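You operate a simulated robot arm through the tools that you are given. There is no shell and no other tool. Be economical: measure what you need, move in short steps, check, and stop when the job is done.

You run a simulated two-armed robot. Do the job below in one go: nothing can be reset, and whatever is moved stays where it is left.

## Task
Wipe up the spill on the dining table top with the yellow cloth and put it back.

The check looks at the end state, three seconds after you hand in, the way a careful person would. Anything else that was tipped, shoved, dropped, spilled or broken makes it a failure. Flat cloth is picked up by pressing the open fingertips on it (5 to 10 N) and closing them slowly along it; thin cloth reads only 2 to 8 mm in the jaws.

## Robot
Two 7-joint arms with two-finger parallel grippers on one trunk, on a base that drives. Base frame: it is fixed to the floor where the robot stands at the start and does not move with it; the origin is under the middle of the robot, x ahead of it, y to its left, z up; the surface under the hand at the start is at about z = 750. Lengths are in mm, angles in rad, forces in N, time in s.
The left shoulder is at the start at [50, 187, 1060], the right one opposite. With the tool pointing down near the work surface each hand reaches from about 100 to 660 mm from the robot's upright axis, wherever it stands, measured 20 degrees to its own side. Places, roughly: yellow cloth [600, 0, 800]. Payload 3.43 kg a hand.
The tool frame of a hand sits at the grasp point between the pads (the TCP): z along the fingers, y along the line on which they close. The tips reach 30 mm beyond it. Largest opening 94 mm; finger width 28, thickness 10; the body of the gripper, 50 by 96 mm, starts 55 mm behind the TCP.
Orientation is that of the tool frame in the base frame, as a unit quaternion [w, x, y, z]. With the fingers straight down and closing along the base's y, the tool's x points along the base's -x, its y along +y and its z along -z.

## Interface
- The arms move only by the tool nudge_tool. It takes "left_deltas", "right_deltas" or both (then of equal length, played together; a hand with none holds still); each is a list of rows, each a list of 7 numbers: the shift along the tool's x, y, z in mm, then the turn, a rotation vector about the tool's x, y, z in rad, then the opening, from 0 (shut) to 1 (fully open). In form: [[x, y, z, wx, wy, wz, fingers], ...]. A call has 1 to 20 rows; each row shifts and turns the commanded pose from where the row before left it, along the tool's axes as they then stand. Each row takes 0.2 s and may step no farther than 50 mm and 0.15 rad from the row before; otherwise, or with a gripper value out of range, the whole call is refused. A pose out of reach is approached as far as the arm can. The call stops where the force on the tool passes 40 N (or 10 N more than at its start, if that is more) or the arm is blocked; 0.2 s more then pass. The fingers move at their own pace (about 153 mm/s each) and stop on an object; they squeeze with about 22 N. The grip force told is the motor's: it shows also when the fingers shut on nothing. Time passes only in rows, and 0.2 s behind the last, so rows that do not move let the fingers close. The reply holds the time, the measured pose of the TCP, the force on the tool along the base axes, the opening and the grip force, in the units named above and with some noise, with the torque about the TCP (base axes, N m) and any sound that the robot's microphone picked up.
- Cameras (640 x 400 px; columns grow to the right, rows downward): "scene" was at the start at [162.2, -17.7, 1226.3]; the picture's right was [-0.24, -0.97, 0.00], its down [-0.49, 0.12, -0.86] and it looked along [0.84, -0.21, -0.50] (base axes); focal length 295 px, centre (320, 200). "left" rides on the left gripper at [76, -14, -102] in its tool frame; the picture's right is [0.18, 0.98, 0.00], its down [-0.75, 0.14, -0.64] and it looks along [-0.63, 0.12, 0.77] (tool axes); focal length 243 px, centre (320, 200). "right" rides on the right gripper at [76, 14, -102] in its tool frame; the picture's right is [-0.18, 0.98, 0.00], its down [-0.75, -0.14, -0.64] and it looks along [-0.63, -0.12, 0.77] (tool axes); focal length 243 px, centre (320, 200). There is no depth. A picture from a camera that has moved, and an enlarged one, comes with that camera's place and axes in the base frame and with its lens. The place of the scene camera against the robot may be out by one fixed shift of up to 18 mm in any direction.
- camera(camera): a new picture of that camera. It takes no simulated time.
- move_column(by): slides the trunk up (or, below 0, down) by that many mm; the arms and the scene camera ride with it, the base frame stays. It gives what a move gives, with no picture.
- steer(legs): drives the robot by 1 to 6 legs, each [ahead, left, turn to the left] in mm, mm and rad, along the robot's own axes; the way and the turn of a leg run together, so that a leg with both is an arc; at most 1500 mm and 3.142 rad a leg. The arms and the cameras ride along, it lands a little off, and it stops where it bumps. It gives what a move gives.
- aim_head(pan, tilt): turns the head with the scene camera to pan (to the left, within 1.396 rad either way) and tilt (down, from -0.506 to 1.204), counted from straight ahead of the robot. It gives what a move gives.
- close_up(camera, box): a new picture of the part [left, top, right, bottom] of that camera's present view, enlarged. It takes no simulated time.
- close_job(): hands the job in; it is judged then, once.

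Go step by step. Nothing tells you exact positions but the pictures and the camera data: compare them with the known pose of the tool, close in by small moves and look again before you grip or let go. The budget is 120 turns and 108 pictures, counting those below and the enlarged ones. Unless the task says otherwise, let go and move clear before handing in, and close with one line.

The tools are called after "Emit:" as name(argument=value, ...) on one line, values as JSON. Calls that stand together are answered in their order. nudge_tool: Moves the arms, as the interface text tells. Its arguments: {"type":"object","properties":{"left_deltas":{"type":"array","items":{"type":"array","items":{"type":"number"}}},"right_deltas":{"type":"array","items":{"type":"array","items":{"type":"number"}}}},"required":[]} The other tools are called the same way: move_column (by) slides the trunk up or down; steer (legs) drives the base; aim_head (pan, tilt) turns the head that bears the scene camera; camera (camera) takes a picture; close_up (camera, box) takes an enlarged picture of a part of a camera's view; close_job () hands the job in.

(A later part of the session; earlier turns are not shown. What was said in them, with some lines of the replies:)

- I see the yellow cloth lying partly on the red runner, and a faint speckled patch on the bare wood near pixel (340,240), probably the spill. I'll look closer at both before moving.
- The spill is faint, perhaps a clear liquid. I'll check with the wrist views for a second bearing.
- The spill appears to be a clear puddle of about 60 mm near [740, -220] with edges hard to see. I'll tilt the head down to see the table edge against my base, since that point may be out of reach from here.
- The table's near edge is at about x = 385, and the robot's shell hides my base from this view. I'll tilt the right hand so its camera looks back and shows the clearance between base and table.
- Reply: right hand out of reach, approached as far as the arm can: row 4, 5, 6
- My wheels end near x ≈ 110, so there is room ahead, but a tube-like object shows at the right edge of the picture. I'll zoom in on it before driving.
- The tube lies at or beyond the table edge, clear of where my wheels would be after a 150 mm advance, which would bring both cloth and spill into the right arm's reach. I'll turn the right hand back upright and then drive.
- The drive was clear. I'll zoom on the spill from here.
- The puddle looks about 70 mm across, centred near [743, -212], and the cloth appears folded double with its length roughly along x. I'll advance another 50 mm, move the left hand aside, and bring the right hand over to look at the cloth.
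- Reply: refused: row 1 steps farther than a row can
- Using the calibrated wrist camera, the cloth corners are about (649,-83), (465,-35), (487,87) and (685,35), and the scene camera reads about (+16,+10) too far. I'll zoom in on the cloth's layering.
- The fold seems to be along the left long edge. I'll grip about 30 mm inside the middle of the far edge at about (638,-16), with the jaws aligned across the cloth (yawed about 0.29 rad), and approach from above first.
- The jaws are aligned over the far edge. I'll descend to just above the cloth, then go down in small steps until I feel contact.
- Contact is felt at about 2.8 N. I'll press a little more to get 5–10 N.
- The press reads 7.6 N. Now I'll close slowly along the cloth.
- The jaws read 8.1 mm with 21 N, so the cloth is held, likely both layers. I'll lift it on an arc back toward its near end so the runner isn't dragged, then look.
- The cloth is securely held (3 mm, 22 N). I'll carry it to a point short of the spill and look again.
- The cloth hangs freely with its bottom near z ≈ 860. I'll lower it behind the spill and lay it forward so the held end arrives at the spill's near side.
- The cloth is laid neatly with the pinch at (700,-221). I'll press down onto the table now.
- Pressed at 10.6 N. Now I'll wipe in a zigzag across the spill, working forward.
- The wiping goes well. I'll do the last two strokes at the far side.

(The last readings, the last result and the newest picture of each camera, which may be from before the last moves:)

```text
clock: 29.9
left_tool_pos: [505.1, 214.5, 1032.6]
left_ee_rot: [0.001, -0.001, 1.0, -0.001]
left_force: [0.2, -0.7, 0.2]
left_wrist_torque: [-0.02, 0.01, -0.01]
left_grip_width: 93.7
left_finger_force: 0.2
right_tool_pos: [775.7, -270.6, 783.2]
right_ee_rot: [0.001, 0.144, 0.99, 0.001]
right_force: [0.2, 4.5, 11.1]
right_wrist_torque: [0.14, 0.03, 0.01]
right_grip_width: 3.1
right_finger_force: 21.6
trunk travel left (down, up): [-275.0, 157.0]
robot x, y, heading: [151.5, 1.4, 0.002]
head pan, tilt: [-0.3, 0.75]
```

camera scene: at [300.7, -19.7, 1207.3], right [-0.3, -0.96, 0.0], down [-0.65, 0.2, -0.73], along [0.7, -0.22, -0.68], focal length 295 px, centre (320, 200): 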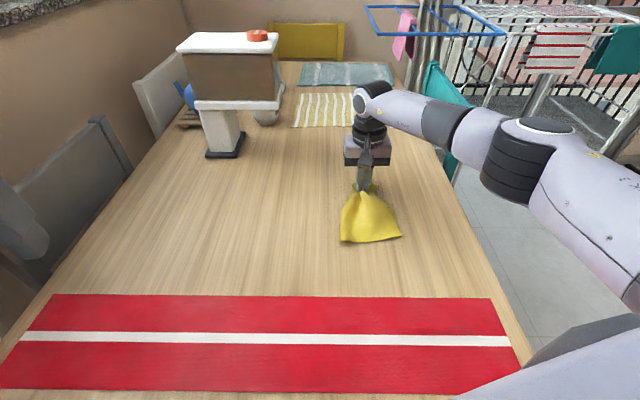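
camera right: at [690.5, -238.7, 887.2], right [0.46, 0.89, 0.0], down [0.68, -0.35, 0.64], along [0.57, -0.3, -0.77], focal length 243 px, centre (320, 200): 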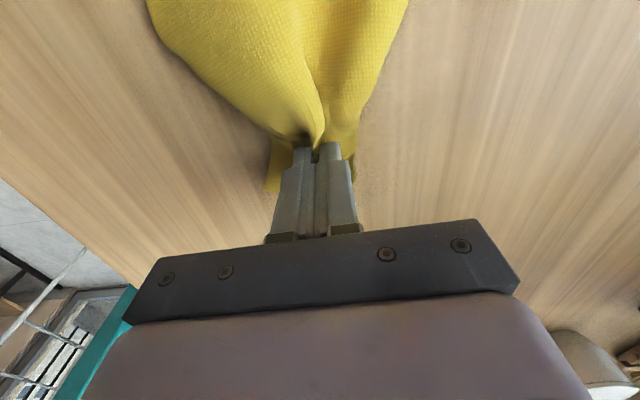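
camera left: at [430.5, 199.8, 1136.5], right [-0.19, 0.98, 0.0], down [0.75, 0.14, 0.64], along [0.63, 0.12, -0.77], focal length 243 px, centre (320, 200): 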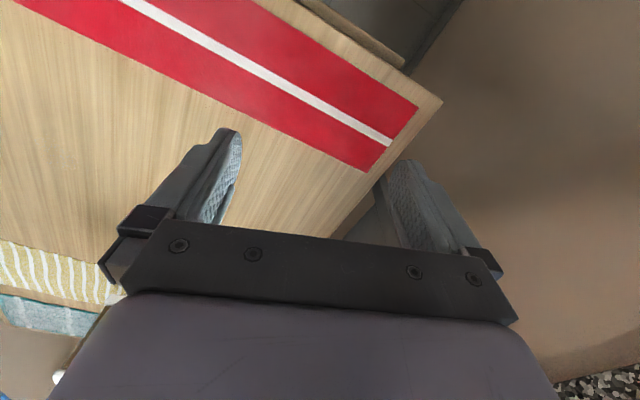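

Now I'll lift the cloth off on an arc and swing it left so I can inspect the wiped area.

Emit:
nudge_tool(right_deltas=[[3, 0, -30, 0, 0, 0, 0], [9, 0, -30, 0, 0, 0, 0], [16, 0, -28, 0, 0, 0, 0], [22, 0, -25, 0, 0, 0, 0], [26, 0, -22, 0, 0, 0, 0], [26, 0, -28, 0, 0, 0, 0], [20, 0, -30, 0, 0, 0, 0], [10.3, 34.5, -30, 0, 0, 0, 0], [10.3, 34.5, 0, 0, 0, 0, 0], [10.3, 34.5, 0, 0, 0, 0, 0], [10.3, 34.5, 0, 0, 0, 0, 0], [10.3, 34.5, 0, 0, 0, 0, 0], [10.3, 34.5, 0, 0, 0, 0, 0], [10.3, 34.5, 0, 0, 0, 0, 0], [0, 0, 0, 0, 0, 0, 0]])

Emit:
camera(camera="scene")

Emit:
close_up(camera="scene", box=[297, 174, 393, 234])

```text
clock: 33.1
left_tool_pos: [507.2, 212.8, 1031.7]
left_ee_rot: [0.001, -0.001, 1.0, 0.0]
left_force: [0.4, 0.0, -0.1]
left_wrist_torque: [-0.01, -0.01, 0.01]
left_grip_width: 94.1
left_finger_force: 0.2
right_tool_pos: [657.2, 14.6, 1006.8]
right_ee_rot: [-0.001, 0.144, 0.99, 0.001]
right_force: [-0.9, 0.3, -0.5]
right_wrist_torque: [0.0, 0.02, 0.02]
right_grip_width: 3.2
right_finger_force: 22.6
trunk travel left (down, up): [-275.0, 157.0]
robot x, y, heading: [148.2, 3.8, -0.001]
head pan, tilt: [-0.3, 0.75]
```

```text
71 pictures are left
camera scene: at [302.4, -20.2, 1207.0], right [-0.29, -0.96, 0.0], down [-0.65, 0.2, -0.73], along [0.7, -0.22, -0.68], focal length 295 px, centre (320, 200)
```

scene: 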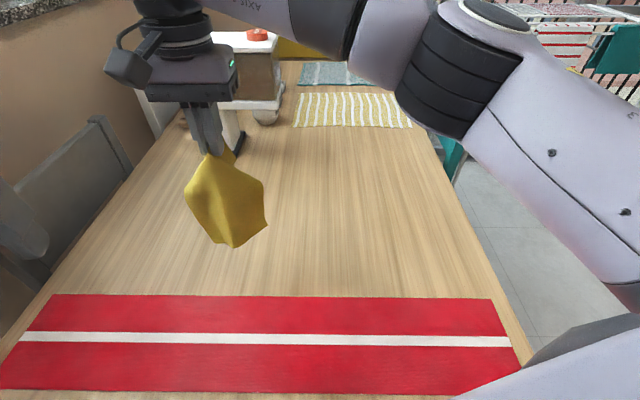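

```text
6.67 times, centred on (345, 204) of scene
camera zoom: at [302.4, -20.2, 1207.0], right [-0.29, -0.96, 0.0], down [-0.65, 0.2, -0.73], along [0.7, -0.22, -0.68], focal length 1966 px, centre (153, 173)
```

zoom: 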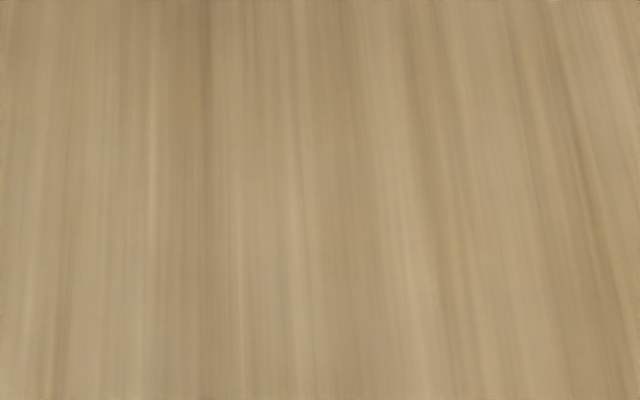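

The puddle's outline has gone. I'll check the surrounding area for remnants.

Emit:
close_up(camera="scene", box=[270, 140, 430, 240])

Emit:
close_up(camera="scene", box=[290, 200, 418, 280])

Emit:
close_up(camera="scene", box=[120, 170, 300, 295])

```text
4.00 times, centred on (350, 190) of scene
camera zoom: at [302.4, -20.2, 1207.0], right [-0.29, -0.96, 0.0], down [-0.65, 0.2, -0.73], along [0.7, -0.22, -0.68], focal length 1180 px, centre (200, 240)
```

zoom: 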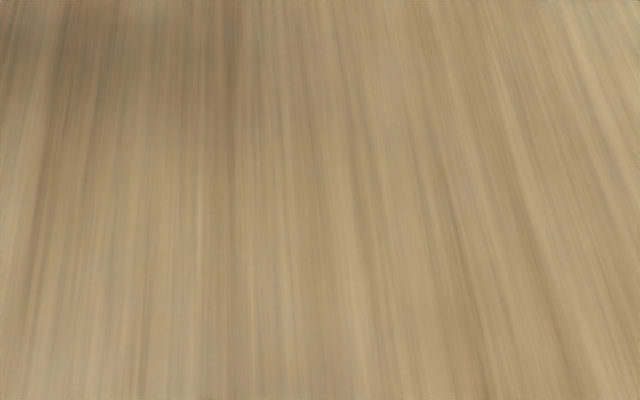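

```text
5.00 times, centred on (354, 240) of scene
camera zoom: at [302.4, -20.2, 1207.0], right [-0.29, -0.96, 0.0], down [-0.65, 0.2, -0.73], along [0.7, -0.22, -0.68], focal length 1474 px, centre (150, 0)
```

zoom: 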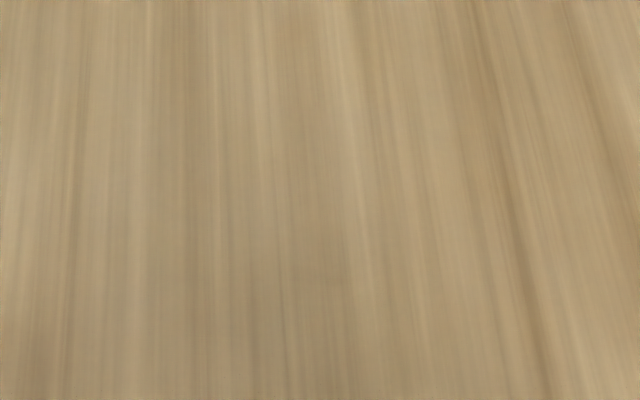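

```text
3.20 times, centred on (210, 232) of scene
camera zoom: at [302.4, -20.2, 1207.0], right [-0.29, -0.96, 0.0], down [-0.65, 0.2, -0.73], along [0.7, -0.22, -0.68], focal length 944 px, centre (672, 96)
```

zoom: 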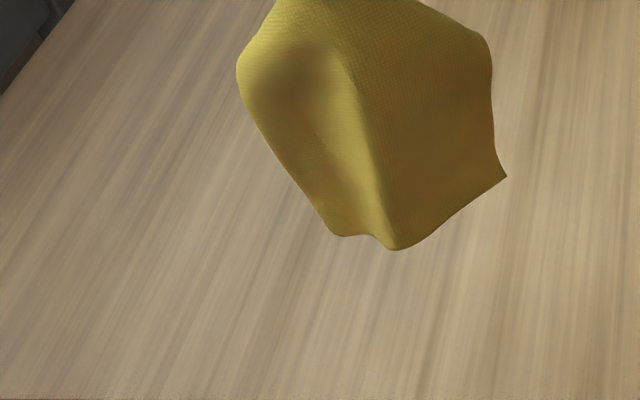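

The table looks clean. Now I'll carry the cloth back to its place: first back along its axis to the near end, then lay it forward on an arc so the pinch ends at (631,-18).

Emit:
nudge_tool(right_deltas=[[41.5, -9.7, 0, 0, 0, 0, 0], [41.5, -9.7, 0, 0, 0, 0, 0], [41.5, -9.7, 0, 0, 0, 0, 0], [41.5, -9.7, 0, 0, 0, 0, 0], [0, 0, 0, 0, 0, 0, 0], [0, 0, 0, 0, 0, 0, 0], [0, 0, 0, 0, 0, 0, 0], [0, 0, 39, 0, 0, 0, 0], [0, 0, 38, 0, 0, 0, 0], [0, 0, 0, 0, 0, 0, 0]])

Emit:
camera(camera="scene")

Emit:
camera(camera="left")

```text
clock: 35.3
left_tool_pos: [506.8, 213.3, 1032.9]
left_ee_rot: [0.0, 0.0, 1.0, -0.001]
left_force: [0.7, -0.4, -0.3]
left_wrist_torque: [0.01, -0.01, 0.02]
left_grip_width: 94.0
left_finger_force: 0.1
right_tool_pos: [488.9, 25.4, 929.3]
right_ee_rot: [-0.001, 0.144, 0.99, 0.0]
right_force: [1.0, 0.3, -0.3]
right_wrist_torque: [-0.03, 0.03, 0.01]
right_grip_width: 3.2
right_finger_force: 21.9
trunk travel left (down, up): [-275.0, 157.0]
robot x, y, heading: [148.7, 1.5, 0.006]
head pan, tilt: [-0.3, 0.75]
```

```text
66 pictures are left
camera scene: at [302.4, -20.1, 1207.0], right [-0.29, -0.96, 0.0], down [-0.65, 0.2, -0.73], along [0.7, -0.22, -0.68], focal length 295 px, centre (320, 200)
```

scene: 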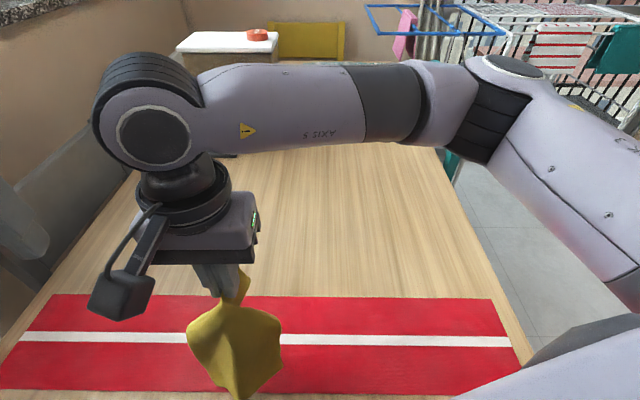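

```text
65 pictures are left
camera left: at [430.5, 199.8, 1136.5], right [-0.19, 0.98, 0.0], down [0.75, 0.14, 0.64], along [0.63, 0.12, -0.77], focal length 243 px, centre (320, 200)
```

left: 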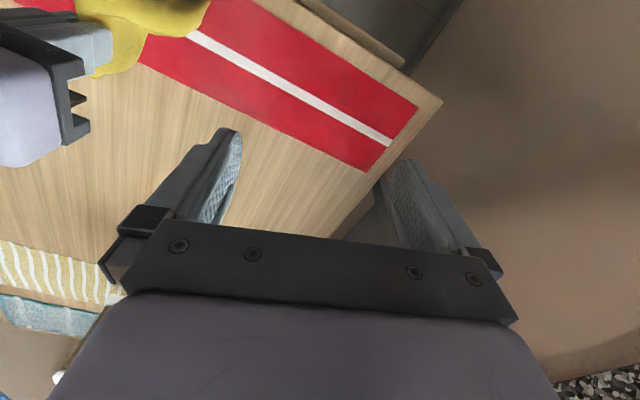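

The cloth hangs over its near end. I'll lay it forward now.

Emit:
nudge_tool(right_deltas=[[-38, 0, 5, 0, 0, 0, 0], [-36, 0, 15, 0, 0, 0, 0], [-31, 0, 24, 0, 0, 0, 0], [-24, 0, 31, 0, 0, 0, 0], [-15, 0, 35, 0, 0, 0, 0], [-6, 0, 27, 0, 0, 0, 0], [0, 0, 0, 0, 0, 0, 0]])

Emit:
camera(camera="scene")

Emit:
camera(camera="right")

```text
clock: 36.9
left_tool_pos: [507.6, 213.2, 1033.2]
left_ee_rot: [-0.001, -0.001, 1.0, -0.001]
left_force: [-0.1, 0.2, -0.2]
left_wrist_torque: [-0.01, -0.05, 0.0]
left_grip_width: 94.2
left_finger_force: 0.0
right_tool_pos: [631.4, -17.0, 792.5]
right_ee_rot: [-0.001, 0.145, 0.989, -0.001]
right_force: [0.6, 0.0, 0.7]
right_wrist_torque: [0.01, 0.04, 0.02]
right_grip_width: 3.1
right_finger_force: 21.5
trunk travel left (down, up): [-275.0, 157.0]
robot x, y, heading: [147.0, 3.6, 0.003]
head pan, tilt: [-0.3, 0.75]
```

```text
64 pictures are left
camera scene: at [302.4, -20.1, 1207.0], right [-0.29, -0.96, 0.0], down [-0.65, 0.2, -0.73], along [0.7, -0.22, -0.68], focal length 295 px, centre (320, 200)
```

scene: 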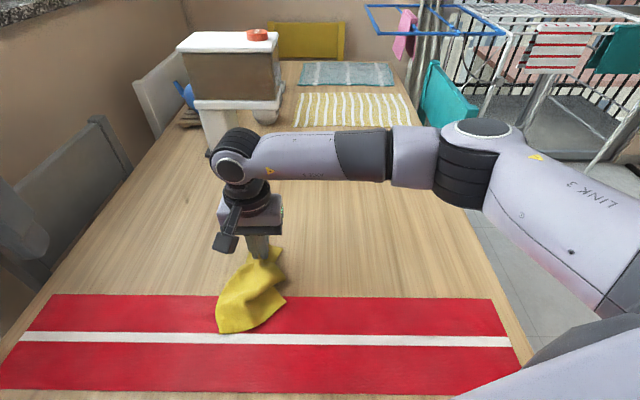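

```text
63 pictures are left
camera right: at [564.3, 17.1, 895.8], right [0.46, 0.89, 0.0], down [0.68, -0.35, 0.64], along [0.57, -0.29, -0.77], focal length 243 px, centre (320, 200)
```

right: 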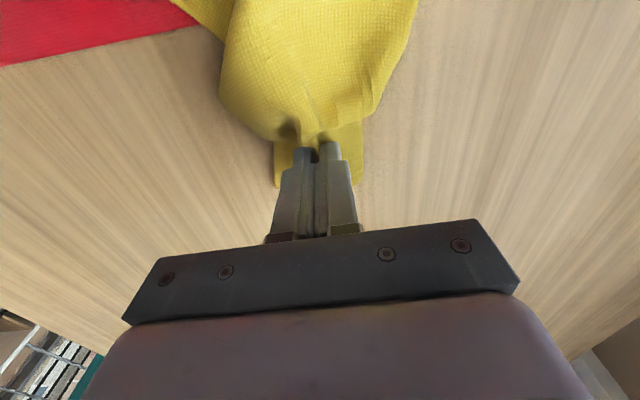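

The near right part looks partly crumpled. I'll take a closer look before letting go.

Emit:
close_up(camera="scene", box=[190, 230, 318, 350])

Emit:
camera(camera="left")

```text
3.33 times, centred on (254, 290) of scene
camera zoom: at [302.4, -20.1, 1207.0], right [-0.29, -0.96, 0.0], down [-0.65, 0.2, -0.73], along [0.7, -0.22, -0.68], focal length 983 px, centre (540, -100)
```

zoom: 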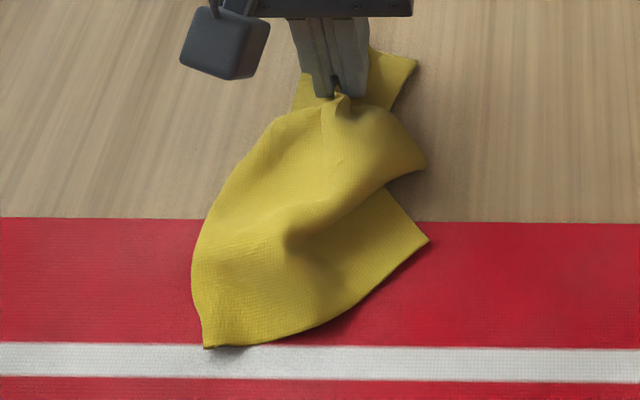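

```text
61 pictures are left
camera left: at [430.5, 199.8, 1136.5], right [-0.19, 0.98, 0.0], down [0.75, 0.14, 0.64], along [0.63, 0.12, -0.77], focal length 243 px, centre (320, 200)
```

left: 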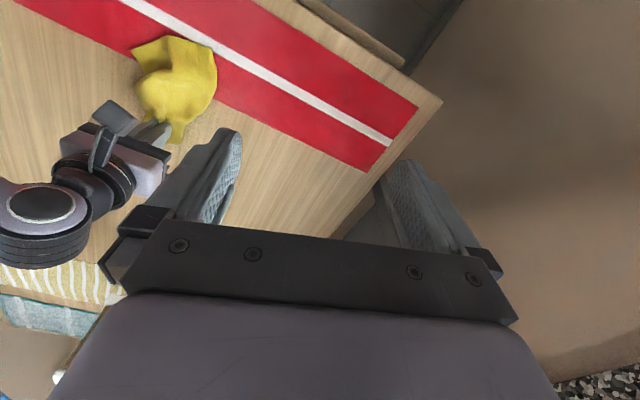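

The lay came out skewed because the cloth was twisted as it hung. I'll lift it again on the reverse arc, let it settle, and lay it more slowly with a longer pull.

Emit:
nudge_tool(right_deltas=[[3, 0, -30, 0, 0, 0, 0], [10, 0, -35, 0, 0, 0, 0], [20, 0, -32, 0, 0, 0, 0], [26, 0, -28, 0, 0, 0, 0], [32, 0, -24, 0, 0, 0, 0], [36, 0, -24, 0, 0, 0, 0], [38, 0, -15, 0, 0, 0, 0], [0, 0, 0, 0, 0, 0, 0], [0, 0, 0, 0, 0, 0, 0], [0, 0, 0, 0, 0, 0, 0], [0, 0, 0, 0, 0, 0, 0]])

Emit:
camera(camera="scene")

Emit:
camera(camera="right")

```text
clock: 39.3
left_tool_pos: [505.9, 212.8, 1032.9]
left_ee_rot: [0.0, -0.001, 1.0, 0.0]
left_force: [0.4, -0.1, 0.1]
left_wrist_torque: [-0.03, 0.03, 0.02]
left_grip_width: 93.9
left_finger_force: 0.1
right_tool_pos: [473.4, 28.9, 982.5]
right_ee_rot: [0.0, 0.144, 0.99, 0.0]
right_force: [-0.2, 0.6, 0.4]
right_wrist_torque: [0.02, -0.02, 0.0]
right_grip_width: 3.1
right_finger_force: 21.7
trunk travel left (down, up): [-275.0, 157.0]
robot x, y, heading: [149.1, -2.4, 0.004]
head pan, tilt: [-0.3, 0.75]
```

```text
60 pictures are left
camera scene: at [302.4, -20.1, 1207.0], right [-0.29, -0.96, 0.0], down [-0.65, 0.2, -0.73], along [0.7, -0.22, -0.68], focal length 295 px, centre (320, 200)
```

scene: 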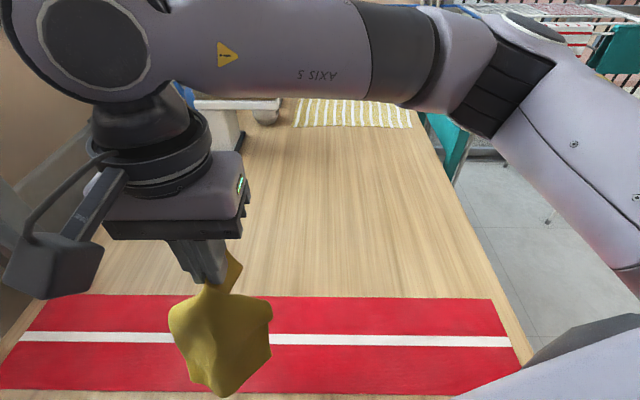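

```text
59 pictures are left
camera right: at [405.8, 63.7, 1086.2], right [0.46, 0.89, 0.0], down [0.68, -0.35, 0.64], along [0.57, -0.29, -0.77], focal length 243 px, centre (320, 200)
```

right: 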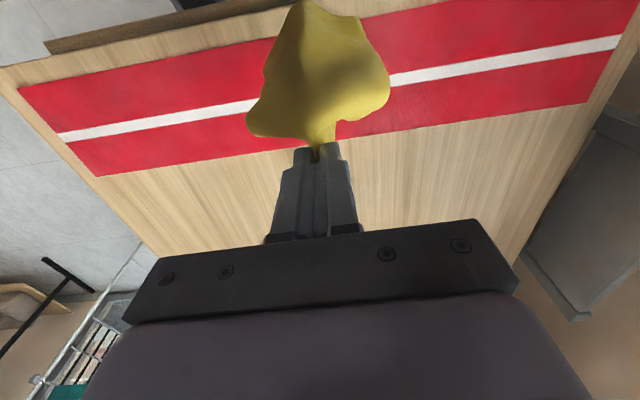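

The hanging cloth has settled. I'll lower it so the near end touches, then pull forward slowly and low.

Emit:
nudge_tool(right_deltas=[[7, 0, 25, 0, 0, 0, 0], [7, 0, 25, 0, 0, 0, 0], [6, 0, 25, 0, 0, 0, 0], [0, 0, 0, 0, 0, 0, 0], [-18, 0, 3, 0, 0, 0, 0], [-18, 0, 4, 0, 0, 0, 0], [-18, 0, 6, 0, 0, 0, 0], [-18, 0, 8, 0, 0, 0, 0], [-18, 0, 10, 0, 0, 0, 0], [-18, 0, 12, 0, 0, 0, 0], [-18, 0, 12, 0, 0, 0, 0], [-16, 0, 14, 0, 0, 0, 0], [-14, 0, 14, 0, 0, 0, 0], [-12, 0, 12, 0, 0, 0, 0], [-10, 0, 12, 0, 0, 0, 0], [-7, 0, 8, 0, 0, 0, 0], [0, 0, 0, 0, 0, 0, 0]])

Emit:
close_up(camera="scene", box=[160, 210, 352, 360])

Emit:
camera(camera="right")

```text
clock: 42.9
left_tool_pos: [506.4, 212.7, 1032.2]
left_ee_rot: [0.0, 0.0, 1.0, 0.0]
left_force: [-1.0, -0.3, 1.3]
left_wrist_torque: [-0.01, 0.03, 0.01]
left_grip_width: 93.9
left_finger_force: 0.1
right_tool_pos: [633.7, -18.2, 789.3]
right_ee_rot: [0.0, 0.144, 0.99, 0.0]
right_force: [-0.7, -0.2, 0.7]
right_wrist_torque: [-0.01, 0.03, 0.03]
right_grip_width: 3.2
right_finger_force: 22.4
trunk travel left (down, up): [-275.0, 157.0]
robot x, y, heading: [147.8, -1.9, 0.002]
head pan, tilt: [-0.3, 0.75]
```

```text
2.67 times, centred on (256, 285) of scene
camera zoom: at [302.3, -20.1, 1207.0], right [-0.29, -0.96, 0.0], down [-0.65, 0.2, -0.73], along [0.7, -0.22, -0.68], focal length 786 px, centre (491, -27)
```

zoom: 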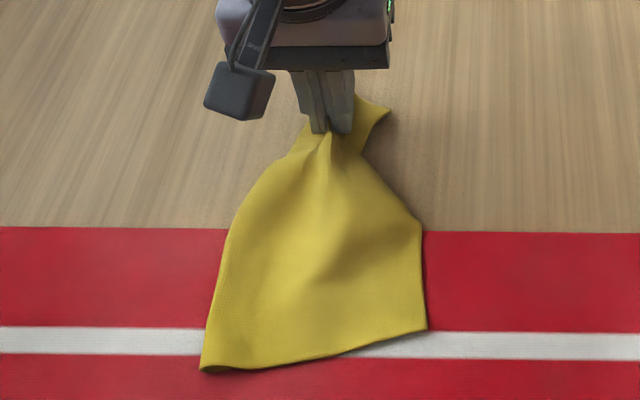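

```text
57 pictures are left
camera right: at [564.0, 17.1, 893.7], right [0.46, 0.89, 0.0], down [0.68, -0.35, 0.64], along [0.57, -0.29, -0.77], focal length 243 px, centre (320, 200)
```

right: 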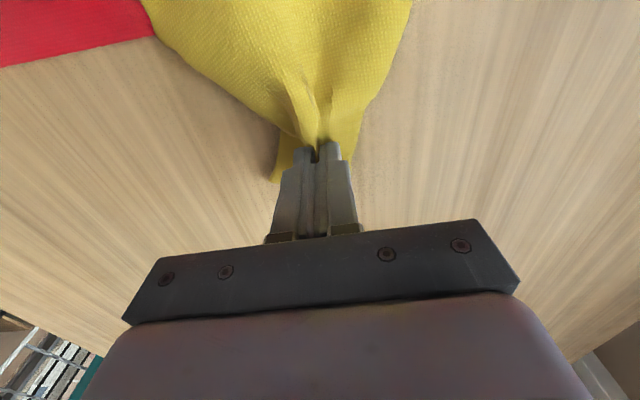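

That's very close to the original lay. I'll press lightly and open slowly so the fingertips spread the gathered part back out, then rise.

Emit:
nudge_tool(right_deltas=[[0, 0, 4, 0, 0, 0, 0], [0, 0, 2, 0, 0, 0, 0], [0, 0, 0, 0, 0, 0, 0.04], [0, 0, 1, 0, 0, 0, 0.08], [0, 0, 0, 0, 0, 0, 0.12], [0, 0, 0, 0, 0, 0, 0.16], [0, 0, 0, 0, 0, 0, 0.2], [0, 0, 0, 0, 0, 0, 0.25], [0, 0, 0, 0, 0, 0, 0.3], [0, 0, 0, 0, 0, 0, 0.35], [0, 0, 0, 0, 0, 0, 0.4], [0, 0, 0, 0, 0, 0, 0.45], [0, 0, 0, 0, 0, 0, 0.5], [0, 0, 0, 0, 0, 0, 0.5]])

Emit:
camera(camera="right")

```text
clock: 45.9
left_tool_pos: [507.1, 213.4, 1032.7]
left_ee_rot: [0.001, -0.001, 1.0, 0.001]
left_force: [1.1, -0.6, -0.5]
left_wrist_torque: [0.01, -0.02, -0.01]
left_grip_width: 93.9
left_finger_force: 0.2
right_tool_pos: [632.0, -18.5, 784.2]
right_ee_rot: [0.001, 0.144, 0.99, 0.0]
right_force: [1.5, 4.6, 10.7]
right_wrist_torque: [-0.07, 0.19, -0.03]
right_grip_width: 44.0
right_finger_force: 0.0
trunk travel left (down, up): [-275.0, 157.0]
robot x, y, heading: [145.4, 2.5, 0.002]
head pan, tilt: [-0.3, 0.75]
```

```text
56 pictures are left
camera right: at [563.4, 16.8, 887.9], right [0.46, 0.89, 0.0], down [0.68, -0.35, 0.64], along [0.57, -0.29, -0.77], focal length 243 px, centre (320, 200)
```

right: 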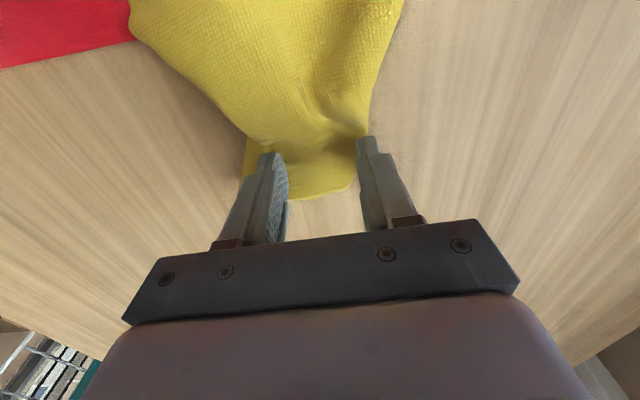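

The cloth is released and partly spread. I'll rise straight up and look.

Emit:
nudge_tool(right_deltas=[[0, 0, -10, 0, 0, 0, 0.5], [0, 0, -25, 0, 0, 0, 0.5], [0, 0, -40, 0, 0, 0, 0.5], [0, 0, -40, 0, 0, 0, 0.5], [0, 0, -40, 0, 0, 0, 0.5], [0, -40, 0, 0, 0, 0, 0.5], [0, -40, 0, 0, 0, 0, 0.5], [0, -40, 0, 0, 0, 0, 0.5], [0, -40, 0, 0, 0, 0, 0.5], [0, 0, 0, 0, 0, 0, 0.5]])

Emit:
camera(camera="scene")

Emit:
close_up(camera="scene", box=[160, 210, 352, 360])

```text
clock: 48.1
left_tool_pos: [506.3, 213.8, 1032.9]
left_ee_rot: [-0.001, -0.001, 1.0, 0.0]
left_force: [-0.2, -0.2, -0.2]
left_wrist_torque: [-0.03, -0.01, -0.02]
left_grip_width: 93.8
left_finger_force: 0.0
right_tool_pos: [584.9, -170.2, 937.7]
right_ee_rot: [0.0, 0.144, 0.99, -0.001]
right_force: [0.8, -0.5, 0.2]
right_wrist_torque: [-0.01, 0.0, 0.02]
right_grip_width: 46.9
right_finger_force: 0.1
trunk travel left (down, up): [-275.0, 157.0]
robot x, y, heading: [150.6, -0.5, -0.001]
head pan, tilt: [-0.3, 0.75]
```

```text
55 pictures are left
camera scene: at [302.4, -20.1, 1207.0], right [-0.29, -0.96, 0.0], down [-0.65, 0.2, -0.73], along [0.7, -0.22, -0.68], focal length 295 px, centre (320, 200)
```

scene: 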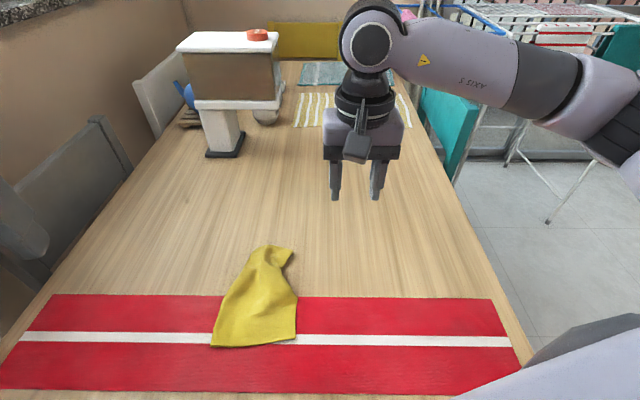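

```text
2.67 times, centred on (256, 285) of scene
camera zoom: at [302.4, -20.1, 1207.0], right [-0.29, -0.96, 0.0], down [-0.65, 0.2, -0.73], along [0.7, -0.22, -0.68], focal length 786 px, centre (491, -27)
```

zoom: 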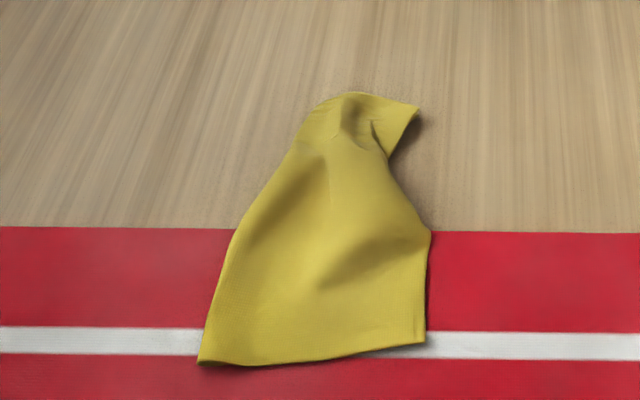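

The cloth is back in place, but its far end is still gathered. I'll look closer to decide on a gentle spread.

Emit:
nudge_tool(right_deltas=[[10, 40, 0, 0, 0, 0, 0.3], [10, 40, 0, 0, 0, 0, 0.2], [0, 35, 0, 0, 0, 0, 0.2], [0, 35, 0, 0, 0, 0, 0.2], [0, 0, 0, 0, 0, 0, 0.2]])

Emit:
close_up(camera="right", box=[160, 0, 480, 200])

```text
clock: 49.3
left_tool_pos: [507.1, 212.8, 1033.1]
left_ee_rot: [0.0, -0.001, 1.0, 0.001]
left_force: [-0.4, 0.5, 0.0]
left_wrist_torque: [0.02, -0.02, 0.02]
left_grip_width: 93.7
left_finger_force: 0.1
right_tool_pos: [608.8, -21.1, 936.4]
right_ee_rot: [-0.001, 0.145, 0.989, 0.0]
right_force: [-0.4, 0.0, -0.7]
right_wrist_torque: [-0.02, 0.0, 0.04]
right_grip_width: 18.9
right_finger_force: 0.0
trunk travel left (down, up): [-275.0, 157.0]
robot x, y, heading: [148.9, -2.3, 0.006]
head pan, tilt: [-0.3, 0.75]
```

```text
2.00 times, centred on (320, 100) of right
camera zoom: at [540.8, 13.1, 1040.3], right [0.46, 0.89, 0.0], down [0.68, -0.35, 0.64], along [0.57, -0.29, -0.77], focal length 485 px, centre (320, 400)
```

zoom: 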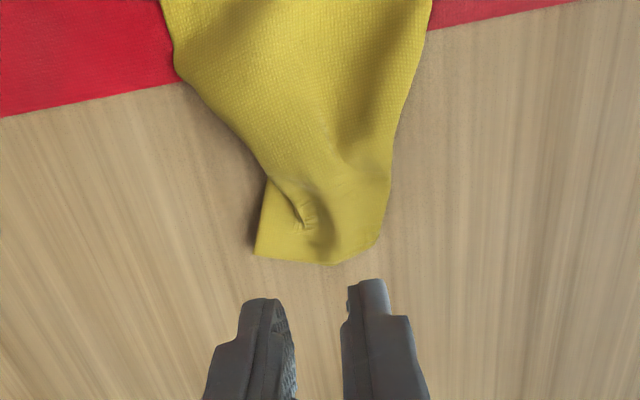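

A gentle spread should help: I'll press the nearly closed fingertips on the gather at about (630,-24) and open them slowly.

Emit:
nudge_tool(right_deltas=[[-21, 3, 0, 0, 0, 0, 0.15], [0, 0, 45, 0, 0, 0, 0.15], [0, 0, 45, 0, 0, 0, 0.15], [0, 0, 45, 0, 0, 0, 0.15], [0, 0, 8, 0, 0, 0, 0.15], [0, 0, 4, 0, 0, 0, 0.15], [0, 0, 3, 0, 0, 0, 0.15]])

```text
clock: 50.9
left_tool_pos: [507.2, 212.3, 1032.2]
left_ee_rot: [0.0, 0.0, 1.0, 0.001]
left_force: [0.4, -0.1, -0.3]
left_wrist_torque: [-0.01, -0.04, 0.01]
left_grip_width: 93.9
left_finger_force: 0.1
right_tool_pos: [633.5, -23.8, 787.8]
right_ee_rot: [0.0, 0.145, 0.989, 0.0]
right_force: [0.5, -0.8, 1.4]
right_wrist_torque: [-0.02, 0.0, -0.04]
right_grip_width: 13.9
right_finger_force: 0.1
trunk travel left (down, up): [-275.0, 157.0]
robot x, y, heading: [150.4, -0.2, -0.003]
head pan, tilt: [-0.3, 0.75]
```

Emit:
nudge_tool(right_deltas=[[0, 0, 2, 0, 0, 0, 0.15], [0, 0, 1.5, 0, 0, 0, 0.18], [0, 0, 0, 0, 0, 0, 0.22], [0, 0, 0, 0, 0, 0, 0.26], [0, 0, 0, 0, 0, 0, 0.3], [0, 0, 0.5, 0, 0, 0, 0.35], [0, 0, 0, 0, 0, 0, 0.4], [0, 0, 0.5, 0, 0, 0, 0.45], [0, 0, 0, 0, 0, 0, 0.5], [0, 0, 0.5, 0, 0, 0, 0.55], [0, 0, 0, 0, 0, 0, 0.6], [0, 0, 0, 0, 0, 0, 0.65], [0, 0, 0, 0, 0, 0, 0.7], [0, 0, 0, 0, 0, 0, 0.75], [0, 0, 0, 0, 0, 0, 0.8], [0, 0, 0, 0, 0, 0, 0.85], [0, 0, 0, 0, 0, 0, 0.85]])

Emit:
nudge_tool(right_deltas=[[0, 0, -5, 0, 0, 0, 0.85], [0, 0, -20, 0, 0, 0, 0.85], [0, 0, -40, 0, 0, 0, 0.85], [0, 0, -45, 0, 0, 0, 0.85], [20, 0, -45, 0, 0, 0, 0.85], [0, 0, 0, 0, 0, 0, 0.85]])

Emit:
camera(camera="right")

```text
clock: 54.5
left_tool_pos: [505.7, 213.4, 1033.6]
left_ee_rot: [0.001, 0.0, 1.0, 0.0]
left_force: [-0.2, 0.3, 0.2]
left_wrist_torque: [-0.03, 0.0, 0.01]
left_grip_width: 93.6
left_finger_force: 0.0
right_tool_pos: [631.8, -24.3, 783.3]
right_ee_rot: [0.0, 0.144, 0.99, -0.001]
right_force: [1.4, 3.0, 7.9]
right_wrist_torque: [-0.25, 0.19, -0.05]
right_grip_width: 78.3
right_finger_force: 0.1
trunk travel left (down, up): [-275.0, 157.0]
robot x, y, heading: [146.0, -0.9, -0.001]
head pan, tilt: [-0.3, 0.75]
```

```text
clock: 55.9
left_tool_pos: [507.1, 213.3, 1032.8]
left_ee_rot: [0.0, -0.001, 1.0, 0.0]
left_force: [-0.5, -0.7, 0.0]
left_wrist_torque: [0.02, -0.01, 0.02]
left_grip_width: 94.3
left_finger_force: 0.1
right_tool_pos: [612.6, -21.5, 940.1]
right_ee_rot: [-0.001, 0.144, 0.99, 0.0]
right_force: [0.0, -0.1, 0.3]
right_wrist_torque: [0.0, -0.01, -0.01]
right_grip_width: 79.9
right_finger_force: 0.0
trunk travel left (down, up): [-275.0, 157.0]
robot x, y, heading: [150.3, 2.2, 0.001]
head pan, tilt: [-0.3, 0.75]
```

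```text
52 pictures are left
camera right: at [543.9, 15.0, 1043.1], right [0.46, 0.89, 0.0], down [0.68, -0.35, 0.64], along [0.57, -0.29, -0.77], focal length 243 px, centre (320, 200)
```

right: 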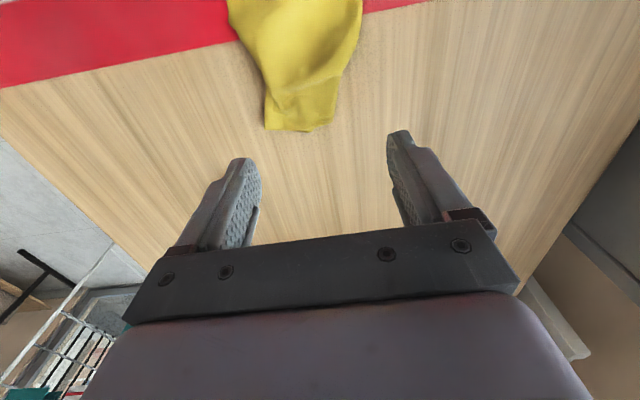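

The cloth is better, but its far-left corner sits about 60 mm short of its old place. I'll press closed fingertips just inside that corner and drag it gently left.

Emit:
close_up(camera="right", box=[200, 0, 400, 150])

Emit:
close_up(camera="left", box=[80, 0, 280, 150])

```text
2.67 times, centred on (300, 75) of right
camera zoom: at [543.9, 15.0, 1043.1], right [0.46, 0.89, 0.0], down [0.68, -0.35, 0.64], along [0.57, -0.29, -0.77], focal length 647 px, centre (373, 533)
```

zoom: 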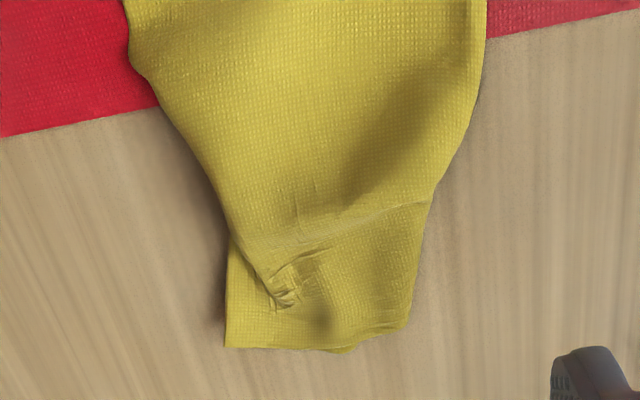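

```text
2.67 times, centred on (180, 75) of left
camera zoom: at [430.5, 199.8, 1136.5], right [-0.19, 0.98, 0.0], down [0.75, 0.14, 0.64], along [0.63, 0.12, -0.77], focal length 647 px, centre (693, 533)
```

zoom: 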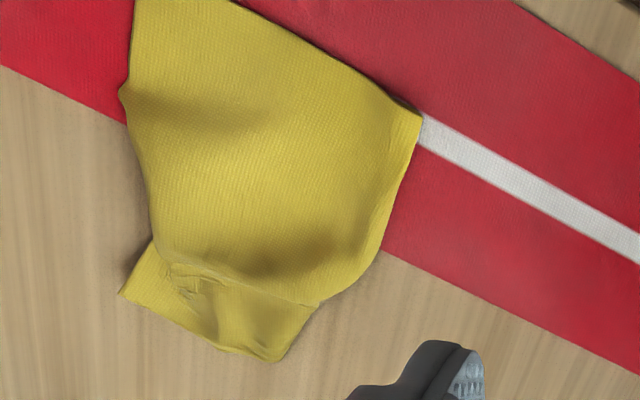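

Emit:
nudge_tool(right_deltas=[[-33, 0, 0, 0, 0, 0, 0], [0, 0, 45, 0, 0, 0, 0], [0, 0, 45, 0, 0, 0, 0], [0, 0, 45, 0, 0, 0, 0], [0, 0, 12, 0, 0, 0, 0], [0, 0, 4, 0, 0, 0, 0], [0, 0, 3, 0, 0, 0, 0]])

```text
clock: 57.5
left_tool_pos: [505.5, 213.4, 1033.9]
left_ee_rot: [0.0, -0.001, 1.0, 0.0]
left_force: [0.8, 0.4, 0.4]
left_wrist_torque: [0.03, -0.01, 0.02]
left_grip_width: 93.9
left_finger_force: 0.0
right_tool_pos: [642.4, -29.1, 784.5]
right_ee_rot: [0.002, 0.143, 0.99, -0.001]
right_force: [0.2, -0.4, 1.8]
right_wrist_torque: [0.01, -0.01, 0.03]
right_grip_width: 0.0
right_finger_force: 22.0
trunk travel left (down, up): [-275.0, 157.0]
robot x, y, heading: [147.0, 1.7, 0.001]
head pan, tilt: [-0.3, 0.75]
```

Emit:
nudge_tool(right_deltas=[[0, 0, 2, 0, 0, 0, 0], [-1, 6, 0, 0, 0, 0, 0], [-1, 6, 0, 0, 0, 0, 0], [-1, 6, 0, 0, 0, 0, 0], [-1, 6, 0, 0, 0, 0, 0], [-1, 6, 0, 0, 0, 0, 0], [-1, 6, 0, 0, 0, 0, 0], [-1, 6, 0, 0, 0, 0, 0], [-1, 6, 0, 0, 0, 0, 0], [-1, 6, 0, 0, 0, 0, 0], [0, 0, -5, 0, 0, 0, 0], [0, 0, -25, 0, 0, 0, 0], [0, 0, -40, 0, 0, 0, 0], [0, 0, -45, 0, 0, 0, 0], [30, -50, -20, 0, 0, 0, 0]])

Emit:
camera(camera="right")

Emit:
close_up(camera="left", box=[80, 0, 280, 150])

```text
refused: row 15 steps farther than a row can; nothing moved
```

```text
49 pictures are left
camera right: at [575.0, 5.6, 887.3], right [0.46, 0.89, 0.0], down [0.68, -0.35, 0.64], along [0.57, -0.29, -0.77], focal length 243 px, centre (320, 200)
```

right: 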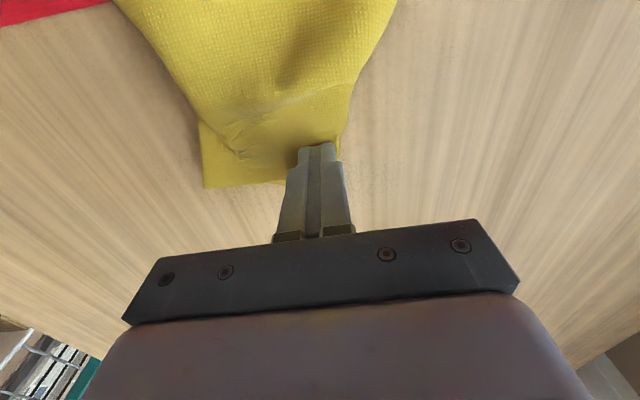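

```text
2.67 times, centred on (180, 75) of left
camera zoom: at [430.4, 199.8, 1136.6], right [-0.19, 0.98, 0.0], down [0.75, 0.14, 0.64], along [0.63, 0.12, -0.77], focal length 647 px, centre (693, 533)
```

zoom: 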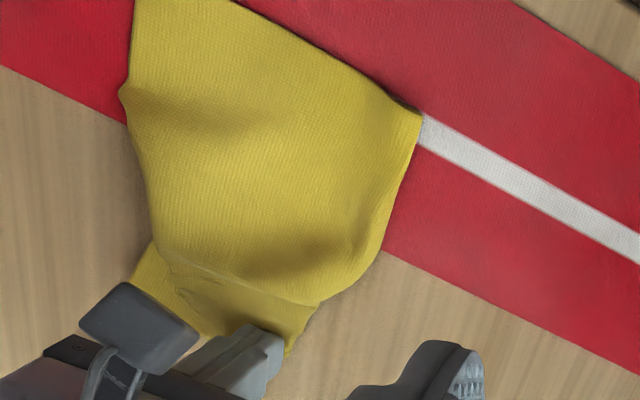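

The fingers sit right at the far-left corner, as wanted. I'll repeat the drag with legal steps.

Emit:
nudge_tool(right_deltas=[[0, 0, 2, 0, 0, 0, 0], [-1, 6, 0, 0, 0, 0, 0], [-1, 6, 0, 0, 0, 0, 0], [-1, 6, 0, 0, 0, 0, 0], [-1, 6, 0, 0, 0, 0, 0], [-1, 6, 0, 0, 0, 0, 0], [-1, 6, 0, 0, 0, 0, 0], [-1, 6, 0, 0, 0, 0, 0], [-1, 6, 0, 0, 0, 0, 0], [0, 0, 0, 0, 0, 0, 0], [0, 0, -5, 0, 0, 0, 0], [0, 0, -25, 0, 0, 0, 0], [0, 0, -40, 0, 0, 0, 0], [0, 0, -45, 0, 0, 0, 0], [20, -30, -20, 0, 0, 0, 0]])

Emit:
camera(camera="right")

Emit:
close_up(camera="left", box=[80, 0, 280, 150])

```text
clock: 60.7
left_tool_pos: [507.1, 213.1, 1033.1]
left_ee_rot: [0.001, -0.001, 1.0, 0.0]
left_force: [-0.4, -0.3, -0.3]
left_wrist_torque: [0.03, 0.0, 0.0]
left_grip_width: 94.1
left_finger_force: 0.0
right_tool_pos: [635.6, -7.7, 917.1]
right_ee_rot: [0.0, 0.144, 0.99, 0.001]
right_force: [0.2, 0.6, -0.1]
right_wrist_torque: [0.04, 0.01, -0.01]
right_grip_width: 0.0
right_finger_force: 21.9
trunk travel left (down, up): [-275.0, 157.0]
robot x, y, heading: [147.1, -1.8, 0.002]
head pan, tilt: [-0.3, 0.75]
```

```text
47 pictures are left
camera right: at [567.5, 26.6, 1020.8], right [0.46, 0.89, 0.0], down [0.68, -0.35, 0.64], along [0.57, -0.29, -0.77], focal length 243 px, centre (320, 200)
```

right: 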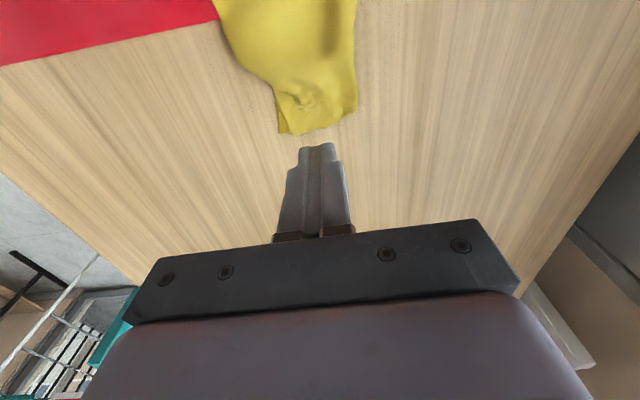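

```text
2.67 times, centred on (180, 75) of left
camera zoom: at [430.3, 199.4, 1136.7], right [-0.19, 0.98, 0.0], down [0.75, 0.14, 0.64], along [0.63, 0.12, -0.77], focal length 647 px, centre (693, 533)
```

zoom: 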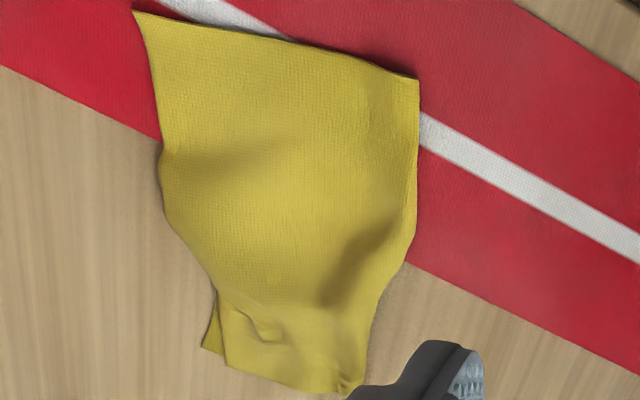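

All four corners are now within about 25 mm of where they started. I'll move the hand up and clear and take a final look.

Emit:
nudge_tool(right_deltas=[[0, -40, -20, 0, 0, 0, 0.5], [0, -40, -20, 0, 0, 0, 0.5], [0, -40, -20, 0, 0, 0, 0.5], [20, -40, 0, 0, 0, 0, 0.5], [20, -40, 0, 0, 0, 0, 0.5], [20, -40, 0, 0, 0, 0, 0.5], [20, -40, 0, 0, 0, 0, 0.5], [0, 0, 0, 0, 0, 0, 0.5]])

Emit:
camera(camera="scene")

Emit:
close_up(camera="scene", box=[160, 210, 352, 360])

Emit:
close_up(camera="scene", box=[280, 160, 408, 240])

```text
clock: 62.5
left_tool_pos: [506.7, 212.9, 1033.4]
left_ee_rot: [0.0, -0.001, 1.0, 0.0]
left_force: [-1.0, 1.0, 0.2]
left_wrist_torque: [-0.02, 0.01, -0.01]
left_grip_width: 93.7
left_finger_force: 0.0
right_tool_pos: [481.7, -253.2, 977.7]
right_ee_rot: [-0.001, 0.144, 0.99, 0.001]
right_force: [0.5, -0.3, 0.1]
right_wrist_torque: [0.02, 0.0, 0.01]
right_grip_width: 47.3
right_finger_force: 0.0
trunk travel left (down, up): [-275.0, 157.0]
robot x, y, heading: [150.4, 1.1, 0.003]
head pan, tilt: [-0.3, 0.75]
```

```text
45 pictures are left
camera scene: at [302.4, -20.1, 1207.0], right [-0.29, -0.96, 0.0], down [-0.65, 0.2, -0.73], along [0.7, -0.22, -0.68], focal length 295 px, centre (320, 200)
```

scene: 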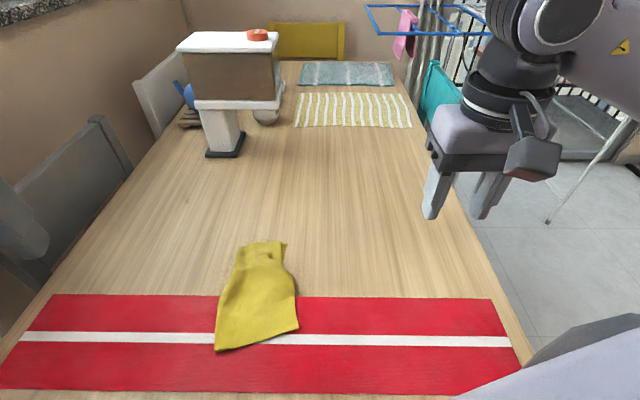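

```text
2.67 times, centred on (256, 285) of scene
camera zoom: at [302.4, -20.1, 1207.0], right [-0.29, -0.96, 0.0], down [-0.65, 0.2, -0.73], along [0.7, -0.22, -0.68], focal length 786 px, centre (491, -27)
```

zoom: 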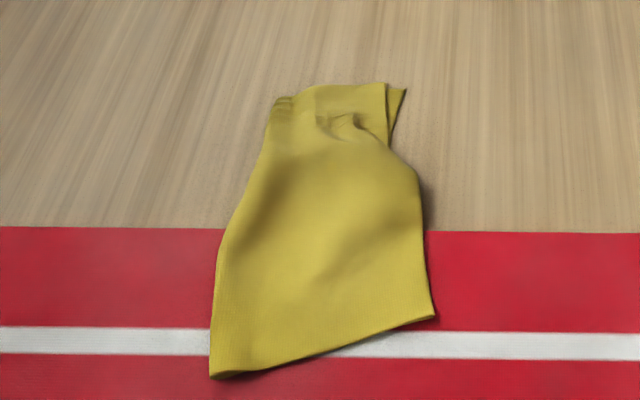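

```text
5.00 times, centred on (344, 200) of scene
camera zoom: at [302.4, -20.1, 1207.0], right [-0.29, -0.96, 0.0], down [-0.65, 0.2, -0.73], along [0.7, -0.22, -0.68], focal length 1474 px, centre (200, 200)
```

zoom: 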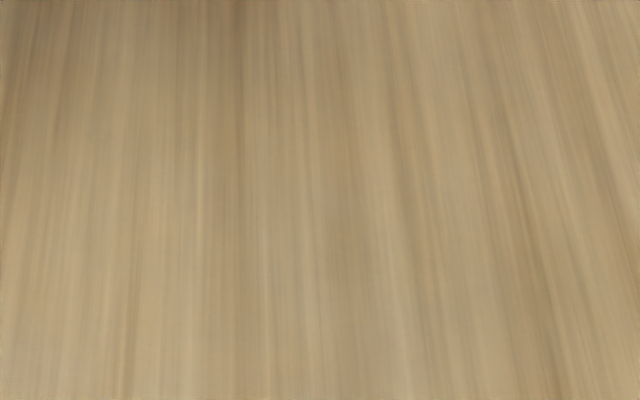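

The spill is gone, the cloth lies back on its old place, the runner and everything else look untouched, and both hands are clear. I'm handing in now.

Emit:
close_job()

```text
The job is handed in.
```

I wiped up the spill with the yellow cloth and put the cloth back within about 25 mm of where it lay. It isn't fully flat: its far end is still a little gathered. Nothing else on the table looks moved.
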